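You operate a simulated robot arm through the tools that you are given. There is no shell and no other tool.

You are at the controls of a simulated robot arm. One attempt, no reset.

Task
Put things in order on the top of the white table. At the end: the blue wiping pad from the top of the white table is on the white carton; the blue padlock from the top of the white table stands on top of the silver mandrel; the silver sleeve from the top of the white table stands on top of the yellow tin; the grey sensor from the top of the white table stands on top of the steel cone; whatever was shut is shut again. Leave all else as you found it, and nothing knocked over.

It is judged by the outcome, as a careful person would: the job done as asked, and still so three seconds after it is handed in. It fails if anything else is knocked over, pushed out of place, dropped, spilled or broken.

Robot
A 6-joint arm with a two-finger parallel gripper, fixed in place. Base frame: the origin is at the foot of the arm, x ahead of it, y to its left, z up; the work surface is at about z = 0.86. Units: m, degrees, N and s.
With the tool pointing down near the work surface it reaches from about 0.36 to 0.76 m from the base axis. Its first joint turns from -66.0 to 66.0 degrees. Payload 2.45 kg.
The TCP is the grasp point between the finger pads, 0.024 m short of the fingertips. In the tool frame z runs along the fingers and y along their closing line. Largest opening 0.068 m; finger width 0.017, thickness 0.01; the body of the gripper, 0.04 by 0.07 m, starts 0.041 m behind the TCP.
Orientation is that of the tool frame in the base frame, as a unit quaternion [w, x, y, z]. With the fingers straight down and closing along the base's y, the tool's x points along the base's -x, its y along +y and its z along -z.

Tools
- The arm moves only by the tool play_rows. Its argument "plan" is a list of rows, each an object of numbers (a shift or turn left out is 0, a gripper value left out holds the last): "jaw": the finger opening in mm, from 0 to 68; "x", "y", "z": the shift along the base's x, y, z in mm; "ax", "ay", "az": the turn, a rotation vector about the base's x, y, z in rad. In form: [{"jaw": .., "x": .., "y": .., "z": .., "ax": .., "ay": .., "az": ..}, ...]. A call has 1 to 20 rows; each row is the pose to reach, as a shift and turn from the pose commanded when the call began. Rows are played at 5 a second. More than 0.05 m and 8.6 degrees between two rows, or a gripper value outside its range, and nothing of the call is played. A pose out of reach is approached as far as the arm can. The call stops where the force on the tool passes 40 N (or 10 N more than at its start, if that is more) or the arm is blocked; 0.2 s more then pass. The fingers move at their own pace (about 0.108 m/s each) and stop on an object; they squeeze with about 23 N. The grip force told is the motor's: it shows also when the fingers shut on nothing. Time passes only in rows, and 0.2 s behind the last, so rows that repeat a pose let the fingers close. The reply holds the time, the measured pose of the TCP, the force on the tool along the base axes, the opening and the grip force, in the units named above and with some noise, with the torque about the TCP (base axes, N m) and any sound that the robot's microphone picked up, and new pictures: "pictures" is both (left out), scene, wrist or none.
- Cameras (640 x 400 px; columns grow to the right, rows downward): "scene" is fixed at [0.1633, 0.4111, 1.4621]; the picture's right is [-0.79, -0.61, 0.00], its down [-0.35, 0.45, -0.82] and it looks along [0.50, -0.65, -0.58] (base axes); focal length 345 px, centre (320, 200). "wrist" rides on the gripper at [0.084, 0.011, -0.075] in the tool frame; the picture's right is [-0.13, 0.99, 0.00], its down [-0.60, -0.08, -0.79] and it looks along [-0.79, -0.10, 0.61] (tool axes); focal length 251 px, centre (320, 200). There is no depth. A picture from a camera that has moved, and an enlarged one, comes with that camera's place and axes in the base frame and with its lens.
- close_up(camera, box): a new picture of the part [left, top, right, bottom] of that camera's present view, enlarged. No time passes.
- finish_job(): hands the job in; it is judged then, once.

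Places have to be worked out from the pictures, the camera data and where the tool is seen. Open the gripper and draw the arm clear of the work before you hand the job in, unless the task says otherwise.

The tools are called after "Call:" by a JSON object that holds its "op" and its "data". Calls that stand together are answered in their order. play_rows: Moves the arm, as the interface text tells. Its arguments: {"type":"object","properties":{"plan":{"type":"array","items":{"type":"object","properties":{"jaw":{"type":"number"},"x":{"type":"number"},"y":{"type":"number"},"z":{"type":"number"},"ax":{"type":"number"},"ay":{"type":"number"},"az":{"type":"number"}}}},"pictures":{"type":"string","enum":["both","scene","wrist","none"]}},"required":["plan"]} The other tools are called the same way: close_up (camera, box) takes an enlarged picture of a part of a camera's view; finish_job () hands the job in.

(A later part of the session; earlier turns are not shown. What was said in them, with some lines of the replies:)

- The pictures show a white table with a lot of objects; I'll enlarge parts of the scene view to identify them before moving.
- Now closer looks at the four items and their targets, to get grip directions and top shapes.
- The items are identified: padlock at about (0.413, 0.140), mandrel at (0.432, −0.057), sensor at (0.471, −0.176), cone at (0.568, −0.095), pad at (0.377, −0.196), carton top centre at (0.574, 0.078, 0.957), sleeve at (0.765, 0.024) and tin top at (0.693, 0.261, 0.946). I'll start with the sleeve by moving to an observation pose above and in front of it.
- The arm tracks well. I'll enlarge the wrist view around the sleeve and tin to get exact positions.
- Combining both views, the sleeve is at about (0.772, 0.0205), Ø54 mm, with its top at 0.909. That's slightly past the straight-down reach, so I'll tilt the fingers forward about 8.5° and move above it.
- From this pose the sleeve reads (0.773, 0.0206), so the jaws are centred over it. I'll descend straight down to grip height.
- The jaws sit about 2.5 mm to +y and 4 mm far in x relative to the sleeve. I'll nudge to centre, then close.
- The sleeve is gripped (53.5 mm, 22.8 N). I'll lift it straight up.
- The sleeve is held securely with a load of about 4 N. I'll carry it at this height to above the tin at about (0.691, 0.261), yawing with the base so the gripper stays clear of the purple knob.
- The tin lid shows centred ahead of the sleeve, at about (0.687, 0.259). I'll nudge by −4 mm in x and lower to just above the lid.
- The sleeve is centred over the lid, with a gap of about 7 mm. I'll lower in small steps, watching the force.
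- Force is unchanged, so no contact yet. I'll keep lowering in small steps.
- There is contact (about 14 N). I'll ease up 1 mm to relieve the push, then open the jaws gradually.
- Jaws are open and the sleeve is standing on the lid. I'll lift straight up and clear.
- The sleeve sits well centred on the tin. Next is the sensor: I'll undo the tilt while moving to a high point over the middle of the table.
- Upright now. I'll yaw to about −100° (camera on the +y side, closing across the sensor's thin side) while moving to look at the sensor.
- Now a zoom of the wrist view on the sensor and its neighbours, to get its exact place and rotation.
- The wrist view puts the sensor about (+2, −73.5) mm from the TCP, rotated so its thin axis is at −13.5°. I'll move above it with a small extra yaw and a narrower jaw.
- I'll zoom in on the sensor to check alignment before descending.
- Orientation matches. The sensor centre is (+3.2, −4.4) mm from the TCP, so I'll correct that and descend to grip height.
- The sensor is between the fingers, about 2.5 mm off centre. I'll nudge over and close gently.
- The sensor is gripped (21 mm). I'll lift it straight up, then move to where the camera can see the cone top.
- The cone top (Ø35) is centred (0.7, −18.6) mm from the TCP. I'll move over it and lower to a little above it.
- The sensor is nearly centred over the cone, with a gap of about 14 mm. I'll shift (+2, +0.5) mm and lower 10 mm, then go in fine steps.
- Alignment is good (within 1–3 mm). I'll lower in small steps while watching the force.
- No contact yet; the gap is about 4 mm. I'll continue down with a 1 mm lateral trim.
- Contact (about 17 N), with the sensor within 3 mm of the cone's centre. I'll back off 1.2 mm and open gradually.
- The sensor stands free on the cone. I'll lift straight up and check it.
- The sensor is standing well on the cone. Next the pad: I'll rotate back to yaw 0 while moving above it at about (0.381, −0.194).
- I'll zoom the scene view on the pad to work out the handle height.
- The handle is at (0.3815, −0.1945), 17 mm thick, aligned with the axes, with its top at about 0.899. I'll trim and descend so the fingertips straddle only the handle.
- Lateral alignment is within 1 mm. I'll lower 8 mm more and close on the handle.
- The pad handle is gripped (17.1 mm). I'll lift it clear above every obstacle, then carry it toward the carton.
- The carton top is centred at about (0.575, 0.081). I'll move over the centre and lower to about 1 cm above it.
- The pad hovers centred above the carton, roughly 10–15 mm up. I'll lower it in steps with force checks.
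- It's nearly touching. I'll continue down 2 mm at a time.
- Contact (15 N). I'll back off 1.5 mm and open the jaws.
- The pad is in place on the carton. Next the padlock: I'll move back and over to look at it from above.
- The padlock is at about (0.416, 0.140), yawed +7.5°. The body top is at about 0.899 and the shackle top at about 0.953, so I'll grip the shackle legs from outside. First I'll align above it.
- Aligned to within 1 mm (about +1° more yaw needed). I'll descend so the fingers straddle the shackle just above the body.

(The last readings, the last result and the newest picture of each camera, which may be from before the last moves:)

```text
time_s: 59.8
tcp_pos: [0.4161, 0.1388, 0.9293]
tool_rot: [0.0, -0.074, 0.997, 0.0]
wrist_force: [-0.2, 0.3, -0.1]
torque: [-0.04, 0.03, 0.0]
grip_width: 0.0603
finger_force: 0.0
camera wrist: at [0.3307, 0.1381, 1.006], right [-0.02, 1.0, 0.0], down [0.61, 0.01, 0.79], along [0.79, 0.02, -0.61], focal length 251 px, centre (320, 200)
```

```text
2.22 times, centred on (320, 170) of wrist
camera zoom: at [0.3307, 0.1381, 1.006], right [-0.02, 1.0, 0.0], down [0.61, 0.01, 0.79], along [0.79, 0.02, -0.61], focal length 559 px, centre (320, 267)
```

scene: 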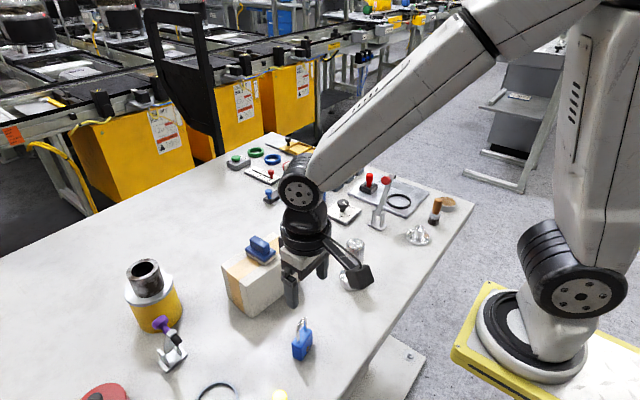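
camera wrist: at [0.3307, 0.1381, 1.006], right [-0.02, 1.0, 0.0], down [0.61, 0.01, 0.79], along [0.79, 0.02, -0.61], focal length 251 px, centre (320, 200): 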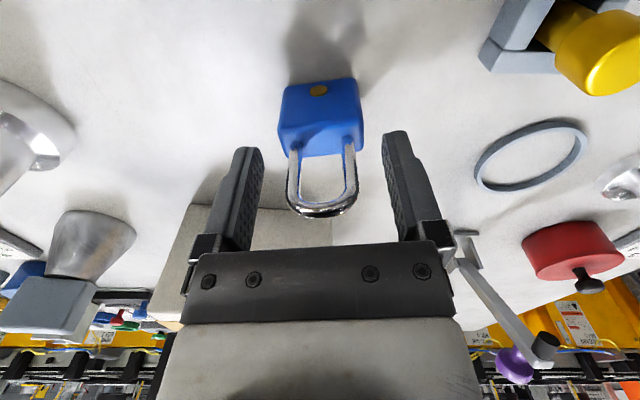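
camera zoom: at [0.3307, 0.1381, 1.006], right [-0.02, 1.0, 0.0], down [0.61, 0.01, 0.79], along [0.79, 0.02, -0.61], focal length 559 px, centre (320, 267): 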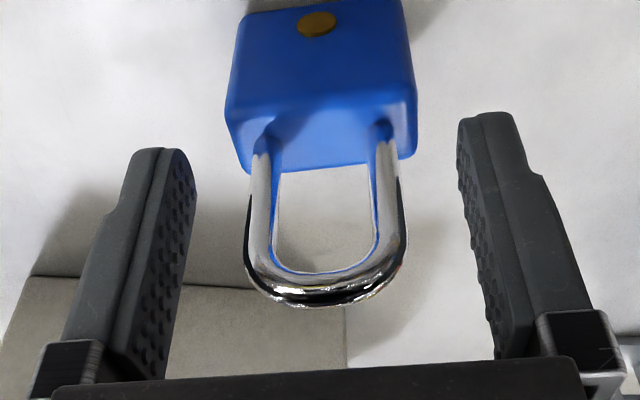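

The shackle sits centred between the fingers with clearance above it. I'll close on the legs.

Call:
{"op": "play_rows", "data": {"plan": [{"jaw": 48}, {"jaw": 40}, {"jaw": 36}, {"jaw": 32}, {"jaw": 22}, {"jaw": 22}, {"jaw": 22}], "pictures": "wrist"}}

Call:
{"op": "close_up", "data": {"camera": "wrist", "box": [220, 80, 420, 260]}}

Call:
{"op": "close_up", "data": {"camera": "scene", "box": [270, 300, 350, 370]}}

```text
time_s: 61.4
tcp_pos: [0.4159, 0.139, 0.9305]
tool_rot: [0.001, -0.073, 0.997, 0.0]
wrist_force: [1.3, 0.0, 0.9]
torque: [0.01, 0.02, 0.01]
grip_width: 0.0324
finger_force: 22.8
camera wrist: at [0.3307, 0.1381, 1.0061], right [-0.02, 1.0, 0.0], down [0.61, 0.01, 0.79], along [0.79, 0.02, -0.61], focal length 251 px, centre (320, 200)
```

wrist: 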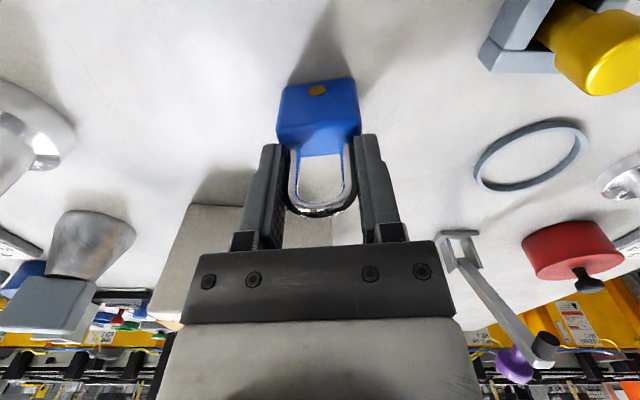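

```text
2.22 times, centred on (320, 170) of wrist
camera zoom: at [0.3307, 0.1381, 1.0061], right [-0.02, 1.0, 0.0], down [0.61, 0.01, 0.79], along [0.79, 0.02, -0.61], focal length 559 px, centre (320, 267)
```

zoom: 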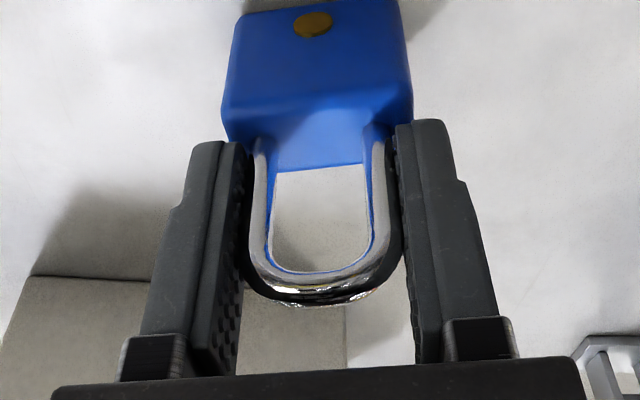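

```text
5.71 times, centred on (310, 335) of scene
camera zoom: at [0.1633, 0.4111, 1.4621], right [-0.79, -0.61, 0.0], down [-0.35, 0.45, -0.82], along [0.5, -0.65, -0.58], focal length 1974 px, centre (377, -571)
```

zoom: 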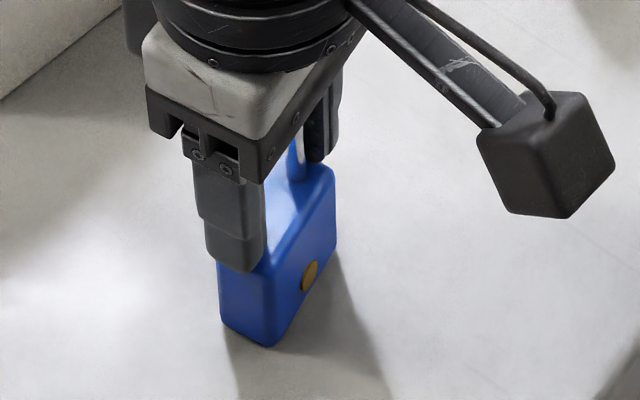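

The padlock is gripped by the shackle (32.4 mm). I'll lift it straight up and check it's hanging true.

Call:
{"op": "play_rows", "data": {"plan": [{"jaw": 22, "z": 5}, {"z": 15}, {"z": 35}, {"z": 65}, {"z": 100}, {"z": 140}, {"z": 175}, {"z": 200}, {"z": 200}], "pictures": "both"}}

Call:
{"op": "close_up", "data": {"camera": "scene", "box": [250, 190, 362, 290]}}

```text
time_s: 63.4
tcp_pos: [0.4191, 0.1387, 1.1281]
tool_rot: [0.0, -0.074, 0.997, 0.0]
wrist_force: [0.2, -0.7, -1.5]
torque: [0.02, 0.0, 0.01]
grip_width: 0.0324
finger_force: 23.1
camera wrist: at [0.3337, 0.1384, 1.2041], right [-0.02, 1.0, 0.0], down [0.61, 0.01, 0.79], along [0.79, 0.02, -0.61], focal length 251 px, centre (320, 200)
```

scene: 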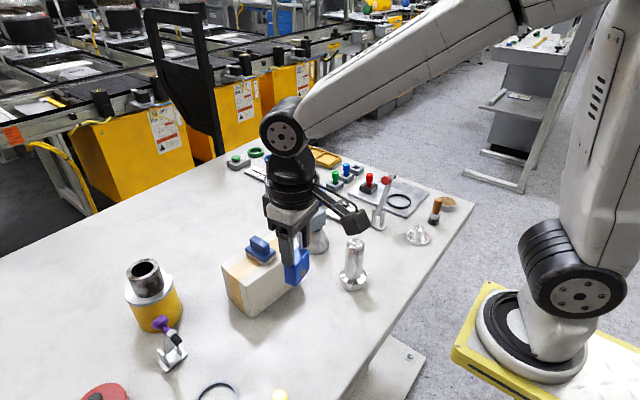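
wrist: 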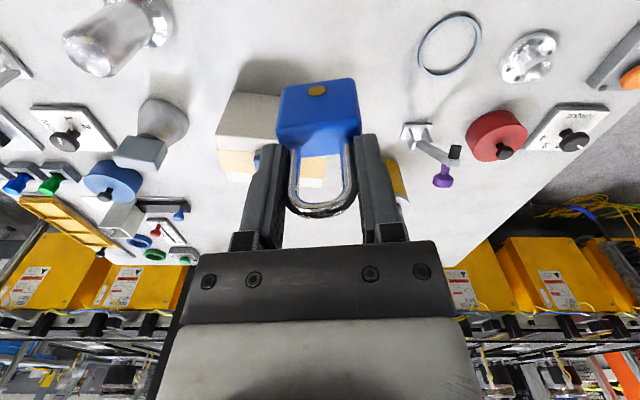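

```text
4.00 times, centred on (306, 240) of scene
camera zoom: at [0.1634, 0.4111, 1.4621], right [-0.79, -0.61, 0.0], down [-0.35, 0.45, -0.82], along [0.5, -0.65, -0.58], focal length 1382 px, centre (376, 40)
```

zoom: 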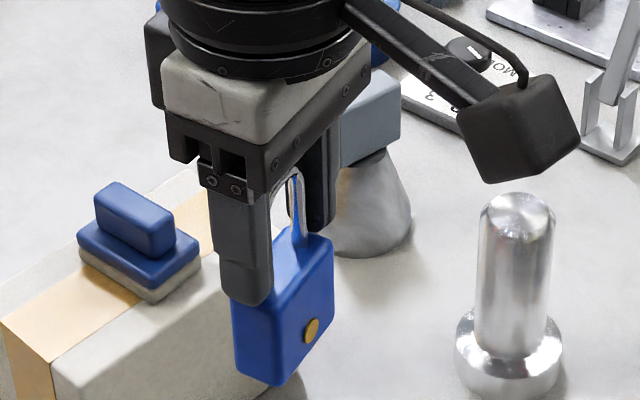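

The padlock hangs straight. I'll carry it to above the mandrel at about (0.432, −0.057), staying high, and then look.

Call:
{"op": "play_rows", "data": {"plan": [{"jaw": 22, "x": 1, "y": -15, "z": 8}, {"x": 3, "y": -45, "z": 15}, {"x": 5, "y": -78, "z": 20}, {"x": 7, "y": -111, "z": 20}, {"x": 9, "y": -144, "z": 20}, {"x": 11, "y": -175, "z": 20}, {"x": 12, "y": -196, "z": 20}, {"x": 12, "y": -196, "z": 20}, {"x": 12, "y": -196, "z": 20}], "pictures": "both"}}

Call:
{"op": "close_up", "data": {"camera": "wrist", "box": [240, 0, 400, 110]}}

Call:
{"op": "close_up", "data": {"camera": "scene", "box": [310, 190, 400, 295]}}

```text
time_s: 65.4
tcp_pos: [0.4285, -0.0555, 1.1507]
tool_rot: [0.0, -0.074, 0.997, 0.001]
wrist_force: [0.1, 0.0, -1.5]
torque: [0.0, 0.03, 0.0]
grip_width: 0.0327
finger_force: 22.8
camera wrist: at [0.3438, -0.0568, 1.227], right [-0.02, 1.0, 0.0], down [0.61, 0.01, 0.79], along [0.79, 0.02, -0.61], focal length 251 px, centre (320, 200)
```

scene: 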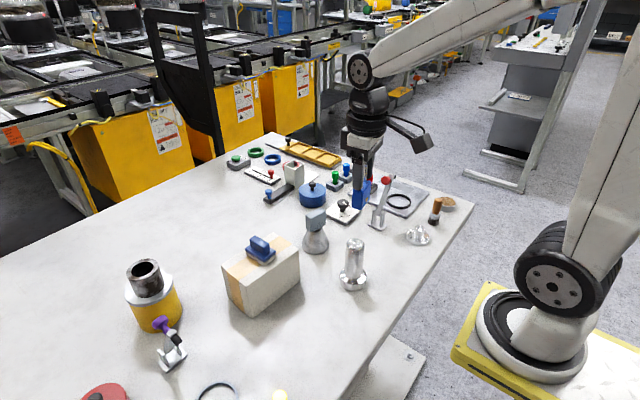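
wrist: 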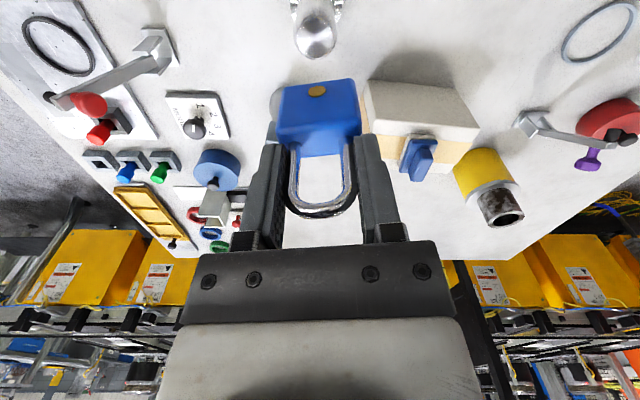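

```text
3.64 times, centred on (320, 55) of wrist
camera zoom: at [0.3438, -0.0568, 1.227], right [-0.02, 1.0, 0.0], down [0.61, 0.01, 0.79], along [0.79, 0.02, -0.61], focal length 914 px, centre (320, 727)
```

zoom: 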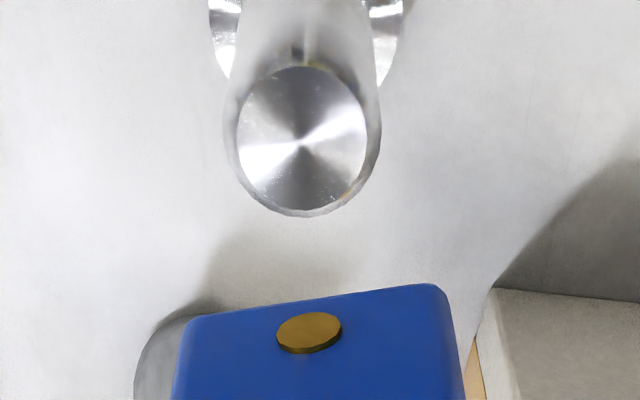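

```text
3.81 times, centred on (355, 242) of scene
camera zoom: at [0.1634, 0.4111, 1.4621], right [-0.79, -0.61, 0.0], down [-0.35, 0.45, -0.82], along [0.5, -0.65, -0.58], focal length 1316 px, centre (187, 38)
```

zoom: 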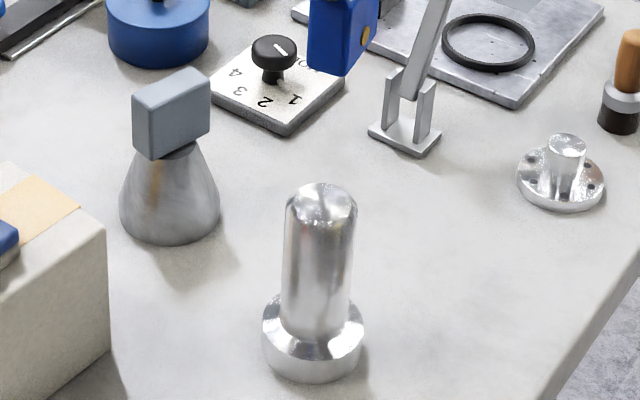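

The mandrel's flat top (Ø33) is at about (0.436, −0.0596, 0.971). I'll shift (+6.5, −3.8) mm and lower to about 2.5 cm above it.

Call:
{"op": "play_rows", "data": {"plan": [{"jaw": 22, "x": 3, "y": -2, "z": -15}, {"x": 6.5, "y": -3.8, "z": -35}, {"x": 6.5, "y": -3.8, "z": -55}, {"x": 6.5, "y": -3.8, "z": -72}, {"x": 6.5, "y": -3.8, "z": -84}, {"x": 6.5, "y": -3.8, "z": -84}, {"x": 6.5, "y": -3.8, "z": -84}], "pictures": "both"}}

Call:
{"op": "close_up", "data": {"camera": "wrist", "box": [240, 0, 400, 110]}}

Call:
{"op": "close_up", "data": {"camera": "scene", "box": [315, 200, 395, 260]}}

```text
time_s: 67.0
tcp_pos: [0.4354, -0.0592, 1.065]
tool_rot: [0.001, -0.074, 0.997, 0.0]
wrist_force: [0.5, 0.0, -0.4]
torque: [-0.03, 0.02, -0.03]
grip_width: 0.0325
finger_force: 22.6
camera wrist: at [0.3497, -0.0605, 1.1404], right [-0.02, 1.0, 0.0], down [0.61, 0.01, 0.79], along [0.79, 0.02, -0.61], focal length 251 px, centre (320, 200)
```

scene: 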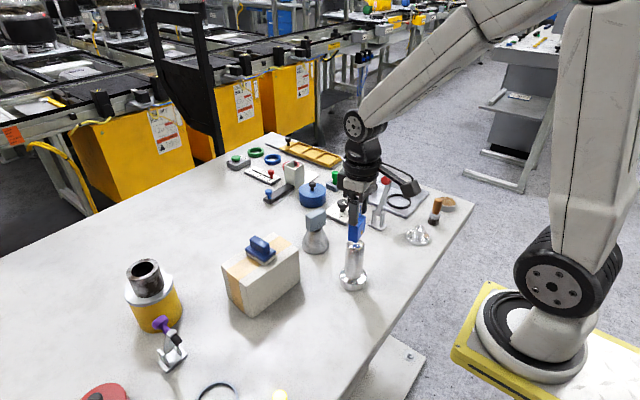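
wrist: 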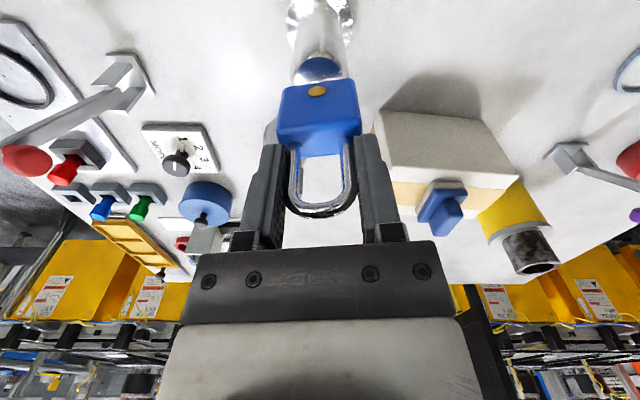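

```text
3.64 times, centred on (320, 55) of wrist
camera zoom: at [0.3497, -0.0605, 1.1404], right [-0.02, 1.0, 0.0], down [0.61, 0.01, 0.79], along [0.79, 0.02, -0.61], focal length 914 px, centre (320, 727)
```

zoom: 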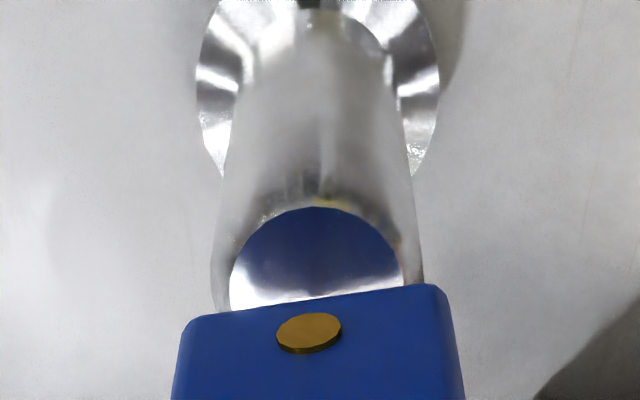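

```text
6.67 times, centred on (355, 230) of scene
camera zoom: at [0.1634, 0.4111, 1.4621], right [-0.79, -0.61, 0.0], down [-0.35, 0.45, -0.82], along [0.5, -0.65, -0.58], focal length 2303 px, centre (87, 0)
```

zoom: 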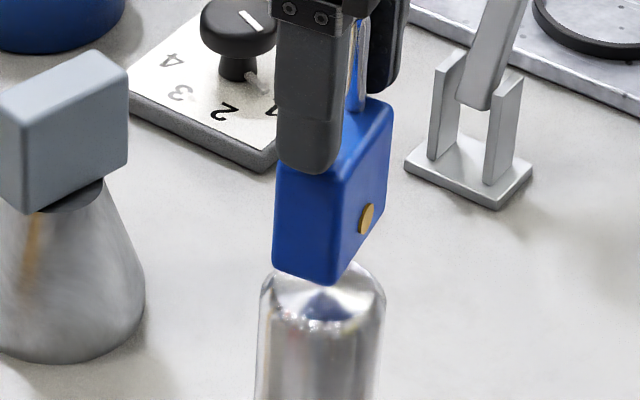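

The padlock needs about (+2, +0.5) mm more, and the gap is about 22 mm. I'll shift and lower 16 mm, then check again.

Call:
{"op": "play_rows", "data": {"plan": [{"jaw": 22, "x": 2, "y": 0.5, "z": -5}, {"x": 2, "y": 0.5, "z": -10}, {"x": 2, "y": 0.5, "z": -14}, {"x": 2, "y": 0.5, "z": -16}, {"x": 2, "y": 0.5, "z": -16}], "pictures": "wrist"}}

Call:
{"op": "close_up", "data": {"camera": "wrist", "box": [240, 0, 400, 110]}}

Call:
{"op": "close_up", "data": {"camera": "scene", "box": [325, 215, 389, 265]}}

```text
time_s: 68.2
tcp_pos: [0.4383, -0.0591, 1.0487]
tool_rot: [0.001, -0.075, 0.997, 0.0]
wrist_force: [-0.1, -0.6, -0.8]
torque: [-0.01, -0.01, 0.01]
grip_width: 0.0325
finger_force: 23.0
camera wrist: at [0.3528, -0.0612, 1.125], right [-0.02, 1.0, 0.0], down [0.61, 0.01, 0.79], along [0.79, 0.02, -0.61], focal length 251 px, centre (320, 200)
```

wrist: 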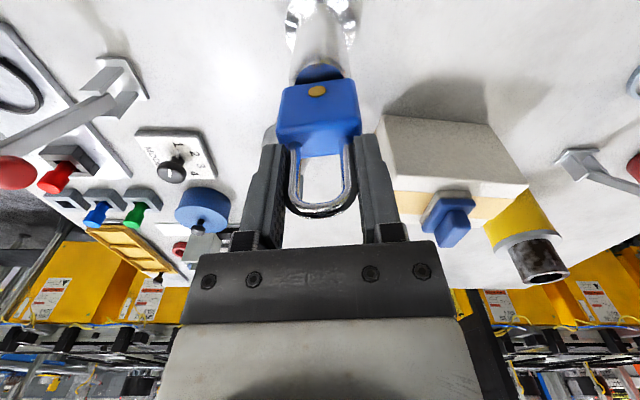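

```text
3.64 times, centred on (320, 55) of wrist
camera zoom: at [0.3528, -0.0612, 1.125], right [-0.02, 1.0, 0.0], down [0.61, 0.01, 0.79], along [0.79, 0.02, -0.61], focal length 914 px, centre (320, 727)
```

zoom: 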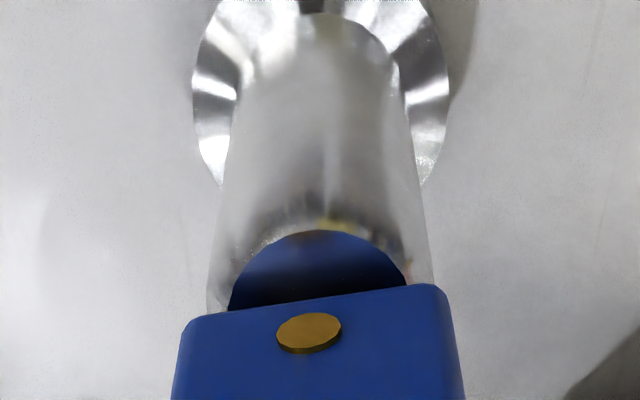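

```text
8.00 times, centred on (357, 240) of scene
camera zoom: at [0.1634, 0.4111, 1.4621], right [-0.79, -0.61, 0.0], down [-0.35, 0.45, -0.82], along [0.5, -0.65, -0.58], focal length 2763 px, centre (24, -120)
```

zoom: 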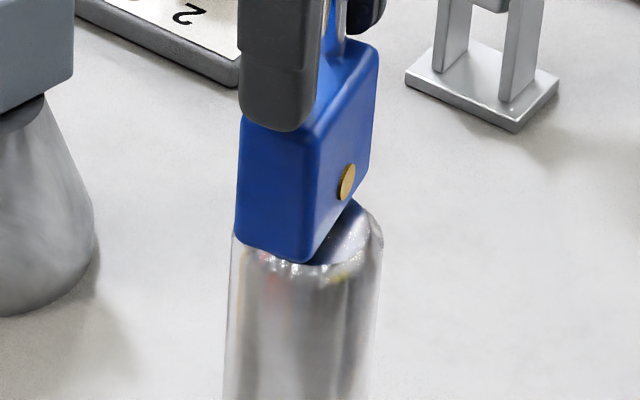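

Alignment is within about 1 mm. I'll lower in small steps with force checks.

Call:
{"op": "play_rows", "data": {"plan": [{"jaw": 22, "x": -0.7, "y": -0.3, "z": -2}, {"x": -0.7, "y": -0.3, "z": -4}, {"x": -0.7, "y": -0.3, "z": -4}], "pictures": "none"}}

Call:
{"op": "play_rows", "data": {"plan": [{"jaw": 22, "z": -1}, {"z": -2}, {"z": -2}], "pictures": "none"}}

Call:
{"op": "close_up", "data": {"camera": "scene", "box": [325, 215, 389, 265]}}

Call:
{"op": "close_up", "data": {"camera": "wrist", "box": [240, 0, 400, 110]}}

```text
time_s: 69.0
tcp_pos: [0.4369, -0.0602, 1.0451]
tool_rot: [0.001, -0.074, 0.997, 0.001]
wrist_force: [-2.5, -1.6, 8.5]
torque: [-0.13, 0.24, 0.01]
grip_width: 0.0326
finger_force: 23.5
```

```text
time_s: 69.8
tcp_pos: [0.4376, -0.0601, 1.0444]
tool_rot: [0.003, -0.074, 0.997, 0.001]
wrist_force: [-0.2, 1.9, 16.4]
torque: [0.1, 0.0, 0.0]
grip_width: 0.0324
finger_force: 22.9
```

```text
8.00 times, centred on (357, 240) of scene
camera zoom: at [0.1631, 0.4112, 1.4621], right [-0.79, -0.61, 0.0], down [-0.35, 0.45, -0.82], along [0.5, -0.65, -0.58], focal length 2763 px, centre (24, -120)
```

zoom: 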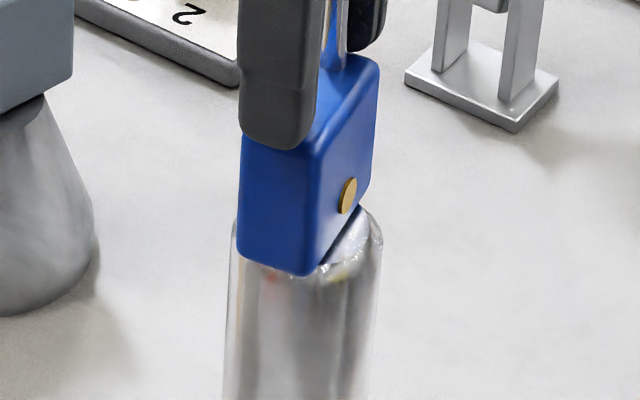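

```text
3.64 times, centred on (320, 55) of wrist
camera zoom: at [0.3518, -0.0606, 1.1197], right [-0.02, 1.0, 0.0], down [0.61, 0.01, 0.8], along [0.8, 0.02, -0.61], focal length 914 px, centre (320, 727)
```

zoom: 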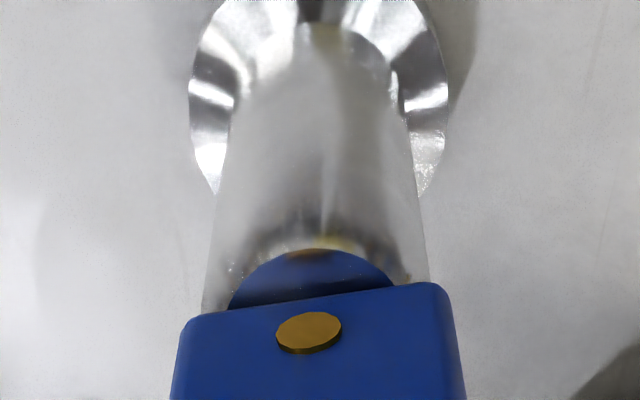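

Contact made (16 N), with the padlock centred on the mandrel's flat. I'll ease up 2.5 mm and check the residual load before opening.

Call:
{"op": "play_rows", "data": {"plan": [{"jaw": 22, "z": 1.2}, {"jaw": 22, "z": 2}, {"jaw": 22, "z": 2}], "pictures": "none"}}

Call:
{"op": "close_up", "data": {"camera": "scene", "box": [325, 215, 389, 265]}}

```text
time_s: 70.6
tcp_pos: [0.4345, -0.0577, 1.0441]
tool_rot: [-0.001, -0.075, 0.997, 0.001]
wrist_force: [-0.6, -0.1, -0.7]
torque: [-0.02, 0.02, 0.0]
grip_width: 0.0323
finger_force: 22.7
```

```text
8.00 times, centred on (357, 240) of scene
camera zoom: at [0.1634, 0.4111, 1.4621], right [-0.79, -0.61, 0.0], down [-0.35, 0.45, -0.82], along [0.5, -0.65, -0.58], focal length 2763 px, centre (24, -120)
```

zoom: 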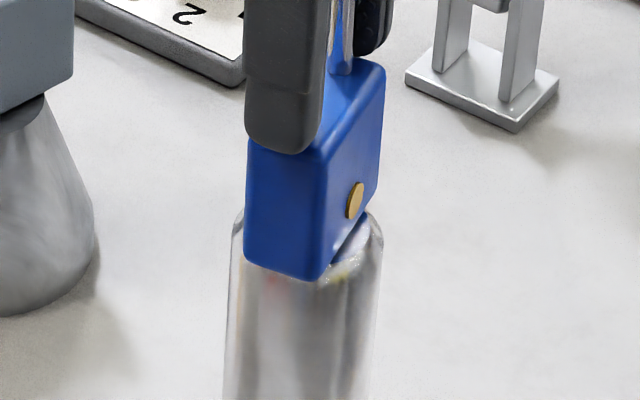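

The load is now about zero. I'll check alignment in the wrist view before letting go.

Call:
{"op": "play_rows", "data": {"plan": [{"jaw": 22}, {"jaw": 22}], "pictures": "wrist"}}

Call:
{"op": "close_up", "data": {"camera": "wrist", "box": [240, 0, 400, 110]}}

Call:
{"op": "close_up", "data": {"camera": "scene", "box": [325, 195, 389, 265]}}

```text
time_s: 71.2
tcp_pos: [0.4359, -0.0598, 1.0445]
tool_rot: [0.002, -0.074, 0.997, 0.0]
wrist_force: [0.5, -0.6, -1.0]
torque: [0.01, 0.03, -0.01]
grip_width: 0.0324
finger_force: 23.4
camera wrist: at [0.3509, -0.06, 1.1209], right [-0.02, 1.0, 0.0], down [0.61, 0.01, 0.79], along [0.79, 0.02, -0.61], focal length 251 px, centre (320, 200)
```

wrist: 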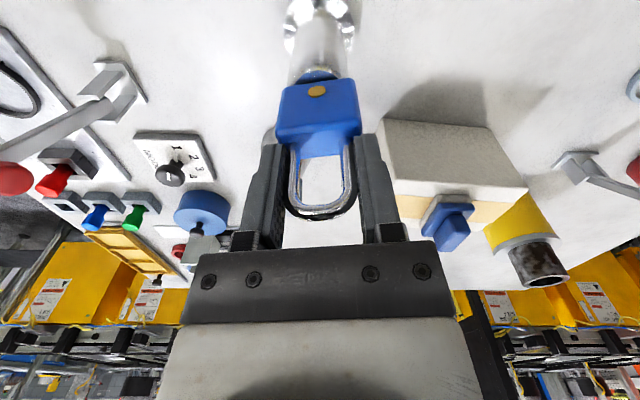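

```text
3.64 times, centred on (320, 55) of wrist
camera zoom: at [0.3509, -0.06, 1.1209], right [-0.02, 1.0, 0.0], down [0.61, 0.01, 0.79], along [0.79, 0.02, -0.61], focal length 914 px, centre (320, 727)
```

zoom: 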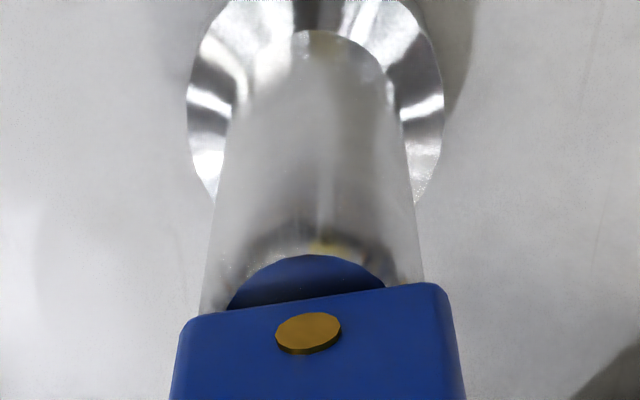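

```text
5.71 times, centred on (357, 230) of scene
camera zoom: at [0.1634, 0.4111, 1.4621], right [-0.79, -0.61, 0.0], down [-0.35, 0.45, -0.82], along [0.5, -0.65, -0.58], focal length 1974 px, centre (109, 29)
```

zoom: 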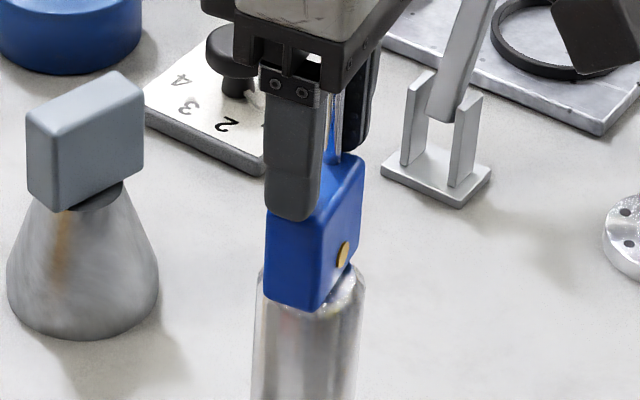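

Centred to within about 1 mm, but the padlock may be barely lifted. I'll lower 1 mm and confirm light contact.

Call:
{"op": "play_rows", "data": {"plan": [{"jaw": 22, "z": -0.6}, {"jaw": 22, "z": -1.0}, {"jaw": 22, "z": -1.0}], "pictures": "none"}}

```text
time_s: 72.0
tcp_pos: [0.4345, -0.0594, 1.0446]
tool_rot: [0.0, -0.074, 0.997, 0.0]
wrist_force: [-0.1, -0.8, -1.0]
torque: [0.02, 0.01, 0.0]
grip_width: 0.0324
finger_force: 23.2
```

Call:
{"op": "play_rows", "data": {"plan": [{"jaw": 22, "z": -0.5}, {"jaw": 22, "z": -0.8}, {"jaw": 22, "z": -0.8}], "pictures": "none"}}

```text
time_s: 72.8
tcp_pos: [0.4349, -0.0592, 1.045]
tool_rot: [0.001, -0.074, 0.997, 0.0]
wrist_force: [0.1, 2.5, 5.9]
torque: [0.17, -0.02, 0.05]
grip_width: 0.0327
finger_force: 22.9
```

Light contact now (about 6 N). I'll open the jaws slowly from here.

Call:
{"op": "play_rows", "data": {"plan": [{"jaw": 22, "z": 0.3}, {"jaw": 32, "z": 0.3}, {"jaw": 34, "z": 0.3}, {"jaw": 37, "z": 0.3}, {"jaw": 42, "z": 0.3}, {"jaw": 50, "z": 0.3}, {"jaw": 58, "z": 0.3}, {"jaw": 58, "z": 0.3}], "pictures": "wrist"}}

Call:
{"op": "close_up", "data": {"camera": "scene", "box": [325, 195, 389, 265]}}

Call:
{"op": "close_up", "data": {"camera": "wrist", "box": [220, 40, 420, 260]}}

```text
time_s: 74.6
tcp_pos: [0.4357, -0.0594, 1.0439]
tool_rot: [0.001, -0.074, 0.997, 0.0]
wrist_force: [-0.1, 0.3, -0.5]
torque: [0.02, -0.03, 0.01]
grip_width: 0.0581
finger_force: 0.0
camera wrist: at [0.3504, -0.0604, 1.1203], right [-0.02, 1.0, 0.0], down [0.61, 0.01, 0.79], along [0.79, 0.02, -0.61], focal length 251 px, centre (320, 200)
```

wrist: 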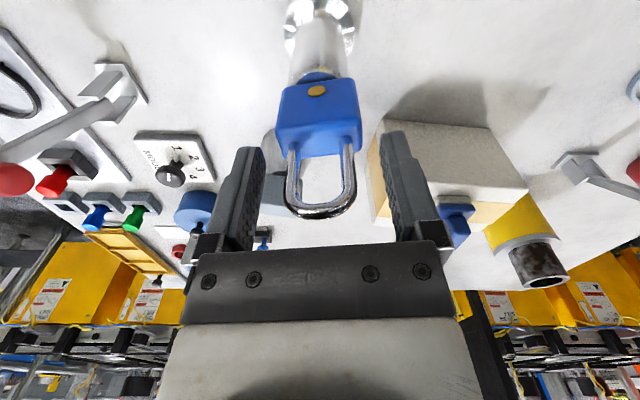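

```text
5.71 times, centred on (357, 230) of scene
camera zoom: at [0.1633, 0.4111, 1.4621], right [-0.79, -0.61, 0.0], down [-0.35, 0.45, -0.82], along [0.5, -0.65, -0.58], focal length 1974 px, centre (109, 29)
```

zoom: 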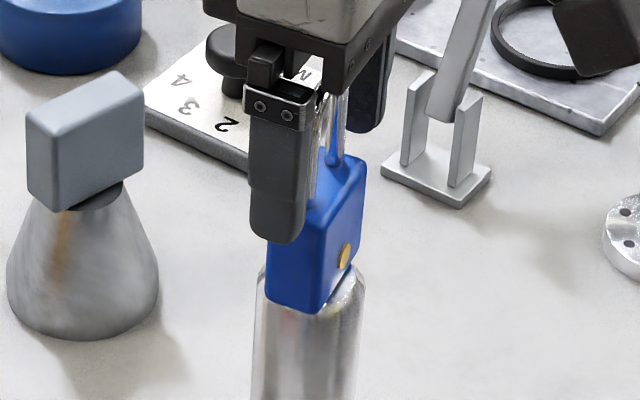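

```text
1.82 times, centred on (320, 150) of wrist
camera zoom: at [0.3504, -0.0604, 1.1203], right [-0.02, 1.0, 0.0], down [0.61, 0.01, 0.79], along [0.79, 0.02, -0.61], focal length 457 px, centre (320, 291)
```

zoom: 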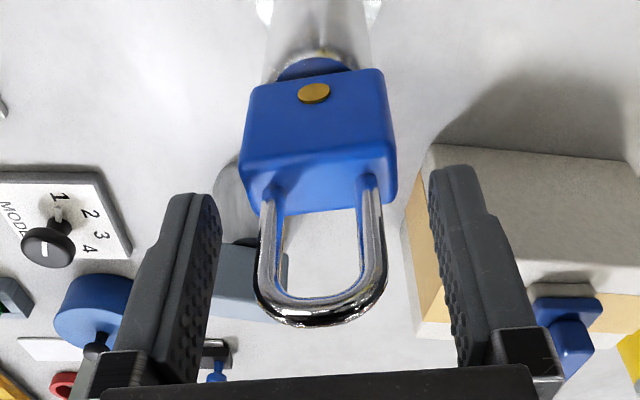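

The padlock stands on the mandrel and the fingers are clear of the shackle on both sides. I'll rise straight up slowly.

Call:
{"op": "play_rows", "data": {"plan": [{"jaw": 58, "z": 10}, {"z": 25}, {"z": 45}, {"z": 75}, {"z": 110}, {"z": 150}, {"z": 180}, {"z": 180}], "pictures": "both"}}

Call:
{"op": "close_up", "data": {"camera": "scene", "box": [315, 200, 395, 300]}}

```text
time_s: 76.4
tcp_pos: [0.4349, -0.062, 1.2245]
tool_rot: [0.001, -0.073, 0.997, 0.0]
wrist_force: [0.2, 0.1, 1.2]
torque: [0.0, 0.01, -0.03]
grip_width: 0.0578
finger_force: 0.1
camera wrist: at [0.3509, -0.0628, 1.3004], right [-0.02, 1.0, 0.0], down [0.61, 0.01, 0.79], along [0.79, 0.02, -0.61], focal length 251 px, centre (320, 200)
```

scene: 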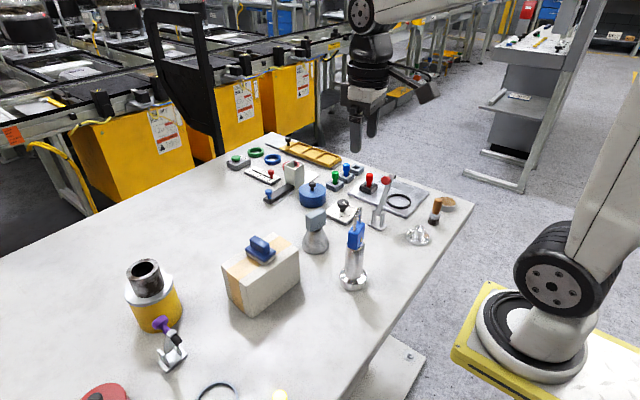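
wrist: 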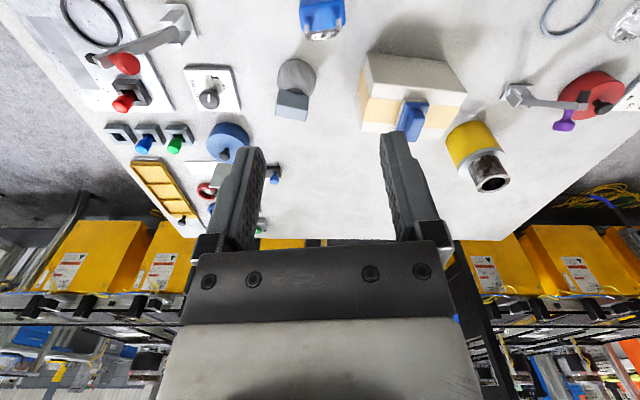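

```text
4.00 times, centred on (355, 250) of scene
camera zoom: at [0.1633, 0.4111, 1.4621], right [-0.79, -0.61, 0.0], down [-0.35, 0.45, -0.82], along [0.5, -0.65, -0.58], focal length 1382 px, centre (180, 0)
```

zoom: 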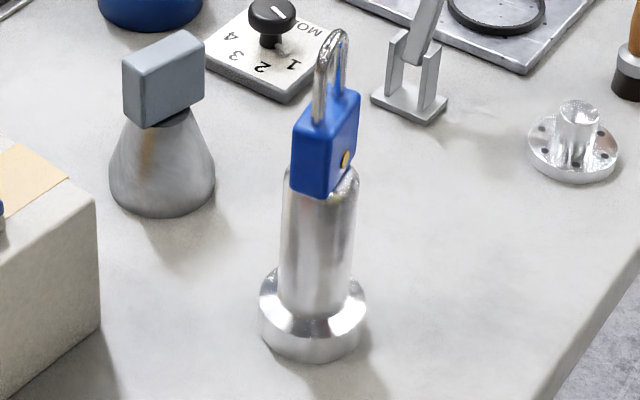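

All four items are standing in place and nothing else looks disturbed. I'll draw the arm back to its starting pose with the jaws open and let things settle, then do a last check.

Call:
{"op": "play_rows", "data": {"plan": [{"jaw": 68, "x": 10, "y": 10, "z": 15, "az": -0.03}, {"x": 25, "y": 30, "z": 30, "az": -0.07}, {"x": 45, "y": 50, "z": 40, "az": -0.11}, {"x": 60, "y": 70, "z": 45, "az": -0.148}, {"x": 60, "y": 70, "z": 45, "az": -0.148}, {"x": 60, "y": 70, "z": 45, "az": -0.148}, {"x": 60, "y": 70, "z": 45, "az": -0.148}, {"x": 60, "y": 70, "z": 45, "az": -0.148}, {"x": 60, "y": 70, "z": 45, "az": -0.148}, {"x": 60, "y": 70, "z": 45, "az": -0.148}, {"x": 60, "y": 70, "z": 45, "az": -0.148}, {"x": 60, "y": 70, "z": 45, "az": -0.148}, {"x": 60, "y": 70, "z": 45, "az": -0.148}, {"x": 60, "y": 70, "z": 45, "az": -0.148}], "pictures": "both"}}

Call:
{"op": "close_up", "data": {"camera": "scene", "box": [100, 190, 420, 390]}}

Call:
{"op": "close_up", "data": {"camera": "scene", "box": [210, 120, 480, 280]}}

```text
time_s: 79.4
tcp_pos: [0.494, 0.0092, 1.2701]
tool_rot: [0.0, 0.001, 1.0, 0.0]
wrist_force: [0.5, -0.9, 0.8]
torque: [-0.03, 0.0, -0.03]
grip_width: 0.068
finger_force: 0.0
camera wrist: at [0.4099, 0.0206, 1.346], right [0.13, 0.99, 0.0], down [0.6, -0.08, 0.79], along [0.79, -0.1, -0.61], focal length 251 px, centre (320, 200)
```

scene: 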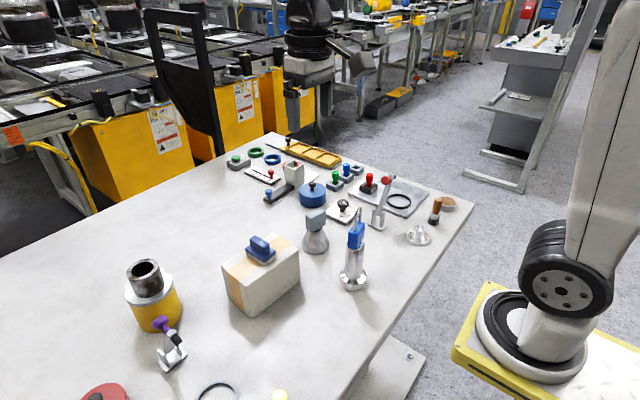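
wrist: 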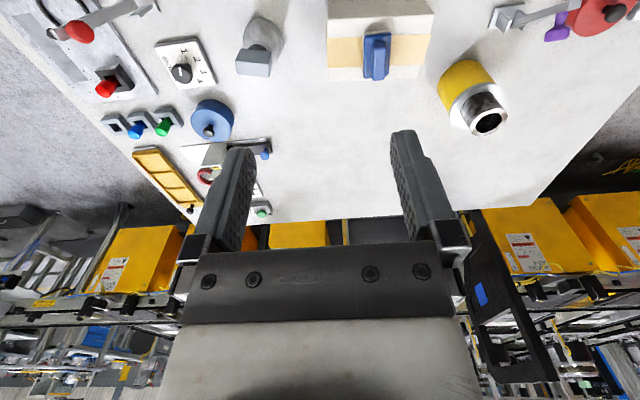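

```text
2.00 times, centred on (260, 290) of scene
camera zoom: at [0.1633, 0.4111, 1.4621], right [-0.79, -0.61, 0.0], down [-0.35, 0.45, -0.82], along [0.5, -0.65, -0.58], focal length 691 px, centre (440, 20)
```

zoom: 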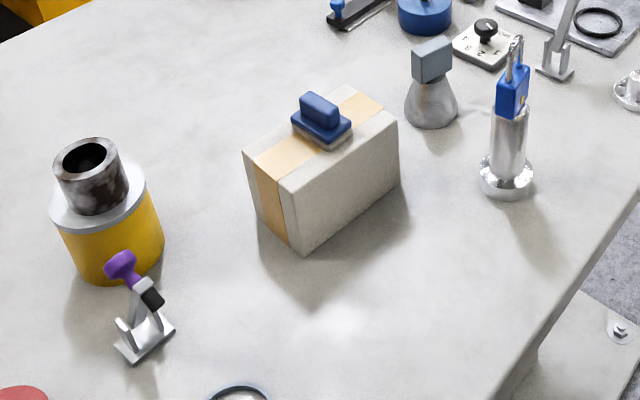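

```text
2.37 times, centred on (345, 200) of scene
camera zoom: at [0.1633, 0.4111, 1.4621], right [-0.79, -0.61, 0.0], down [-0.35, 0.45, -0.82], along [0.5, -0.65, -0.58], focal length 819 px, centre (261, 200)
```

zoom: 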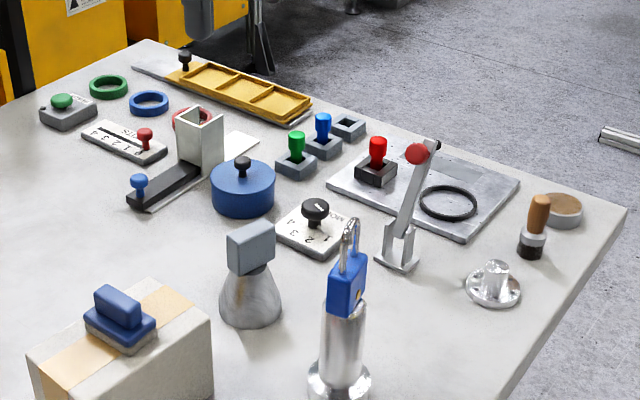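

The last pictures show the sleeve on the tin, the sensor on the cone, the pad on the carton and the padlock on the mandrel, all steady after a few seconds. Nothing else has moved, nothing was opened along the way, and the arm is clear with the jaws open, so I'm handing the job in.

Call:
{"op": "finish_job", "data": {}}

```text
The job is handed in.
```

I've handed the job in with all four items where you asked. They were still standing steady in the last pictures, about three seconds after the final move:

- **Wiping pad:** on the white carton, near the middle of its top.
- **Padlock:** standing upright on the silver mandrel, within about 1 mm of centre.
- **Sleeve:** standing on the yellow tin, near the centre of the lid.
- **Sensor:** standing on the steel cone, about 3 mm off centre but stable.

I didn't open anything, so there was nothing to shut again. Nothing else on the table looks moved or knocked over. The arm is back near its starting pose with the gripper open.
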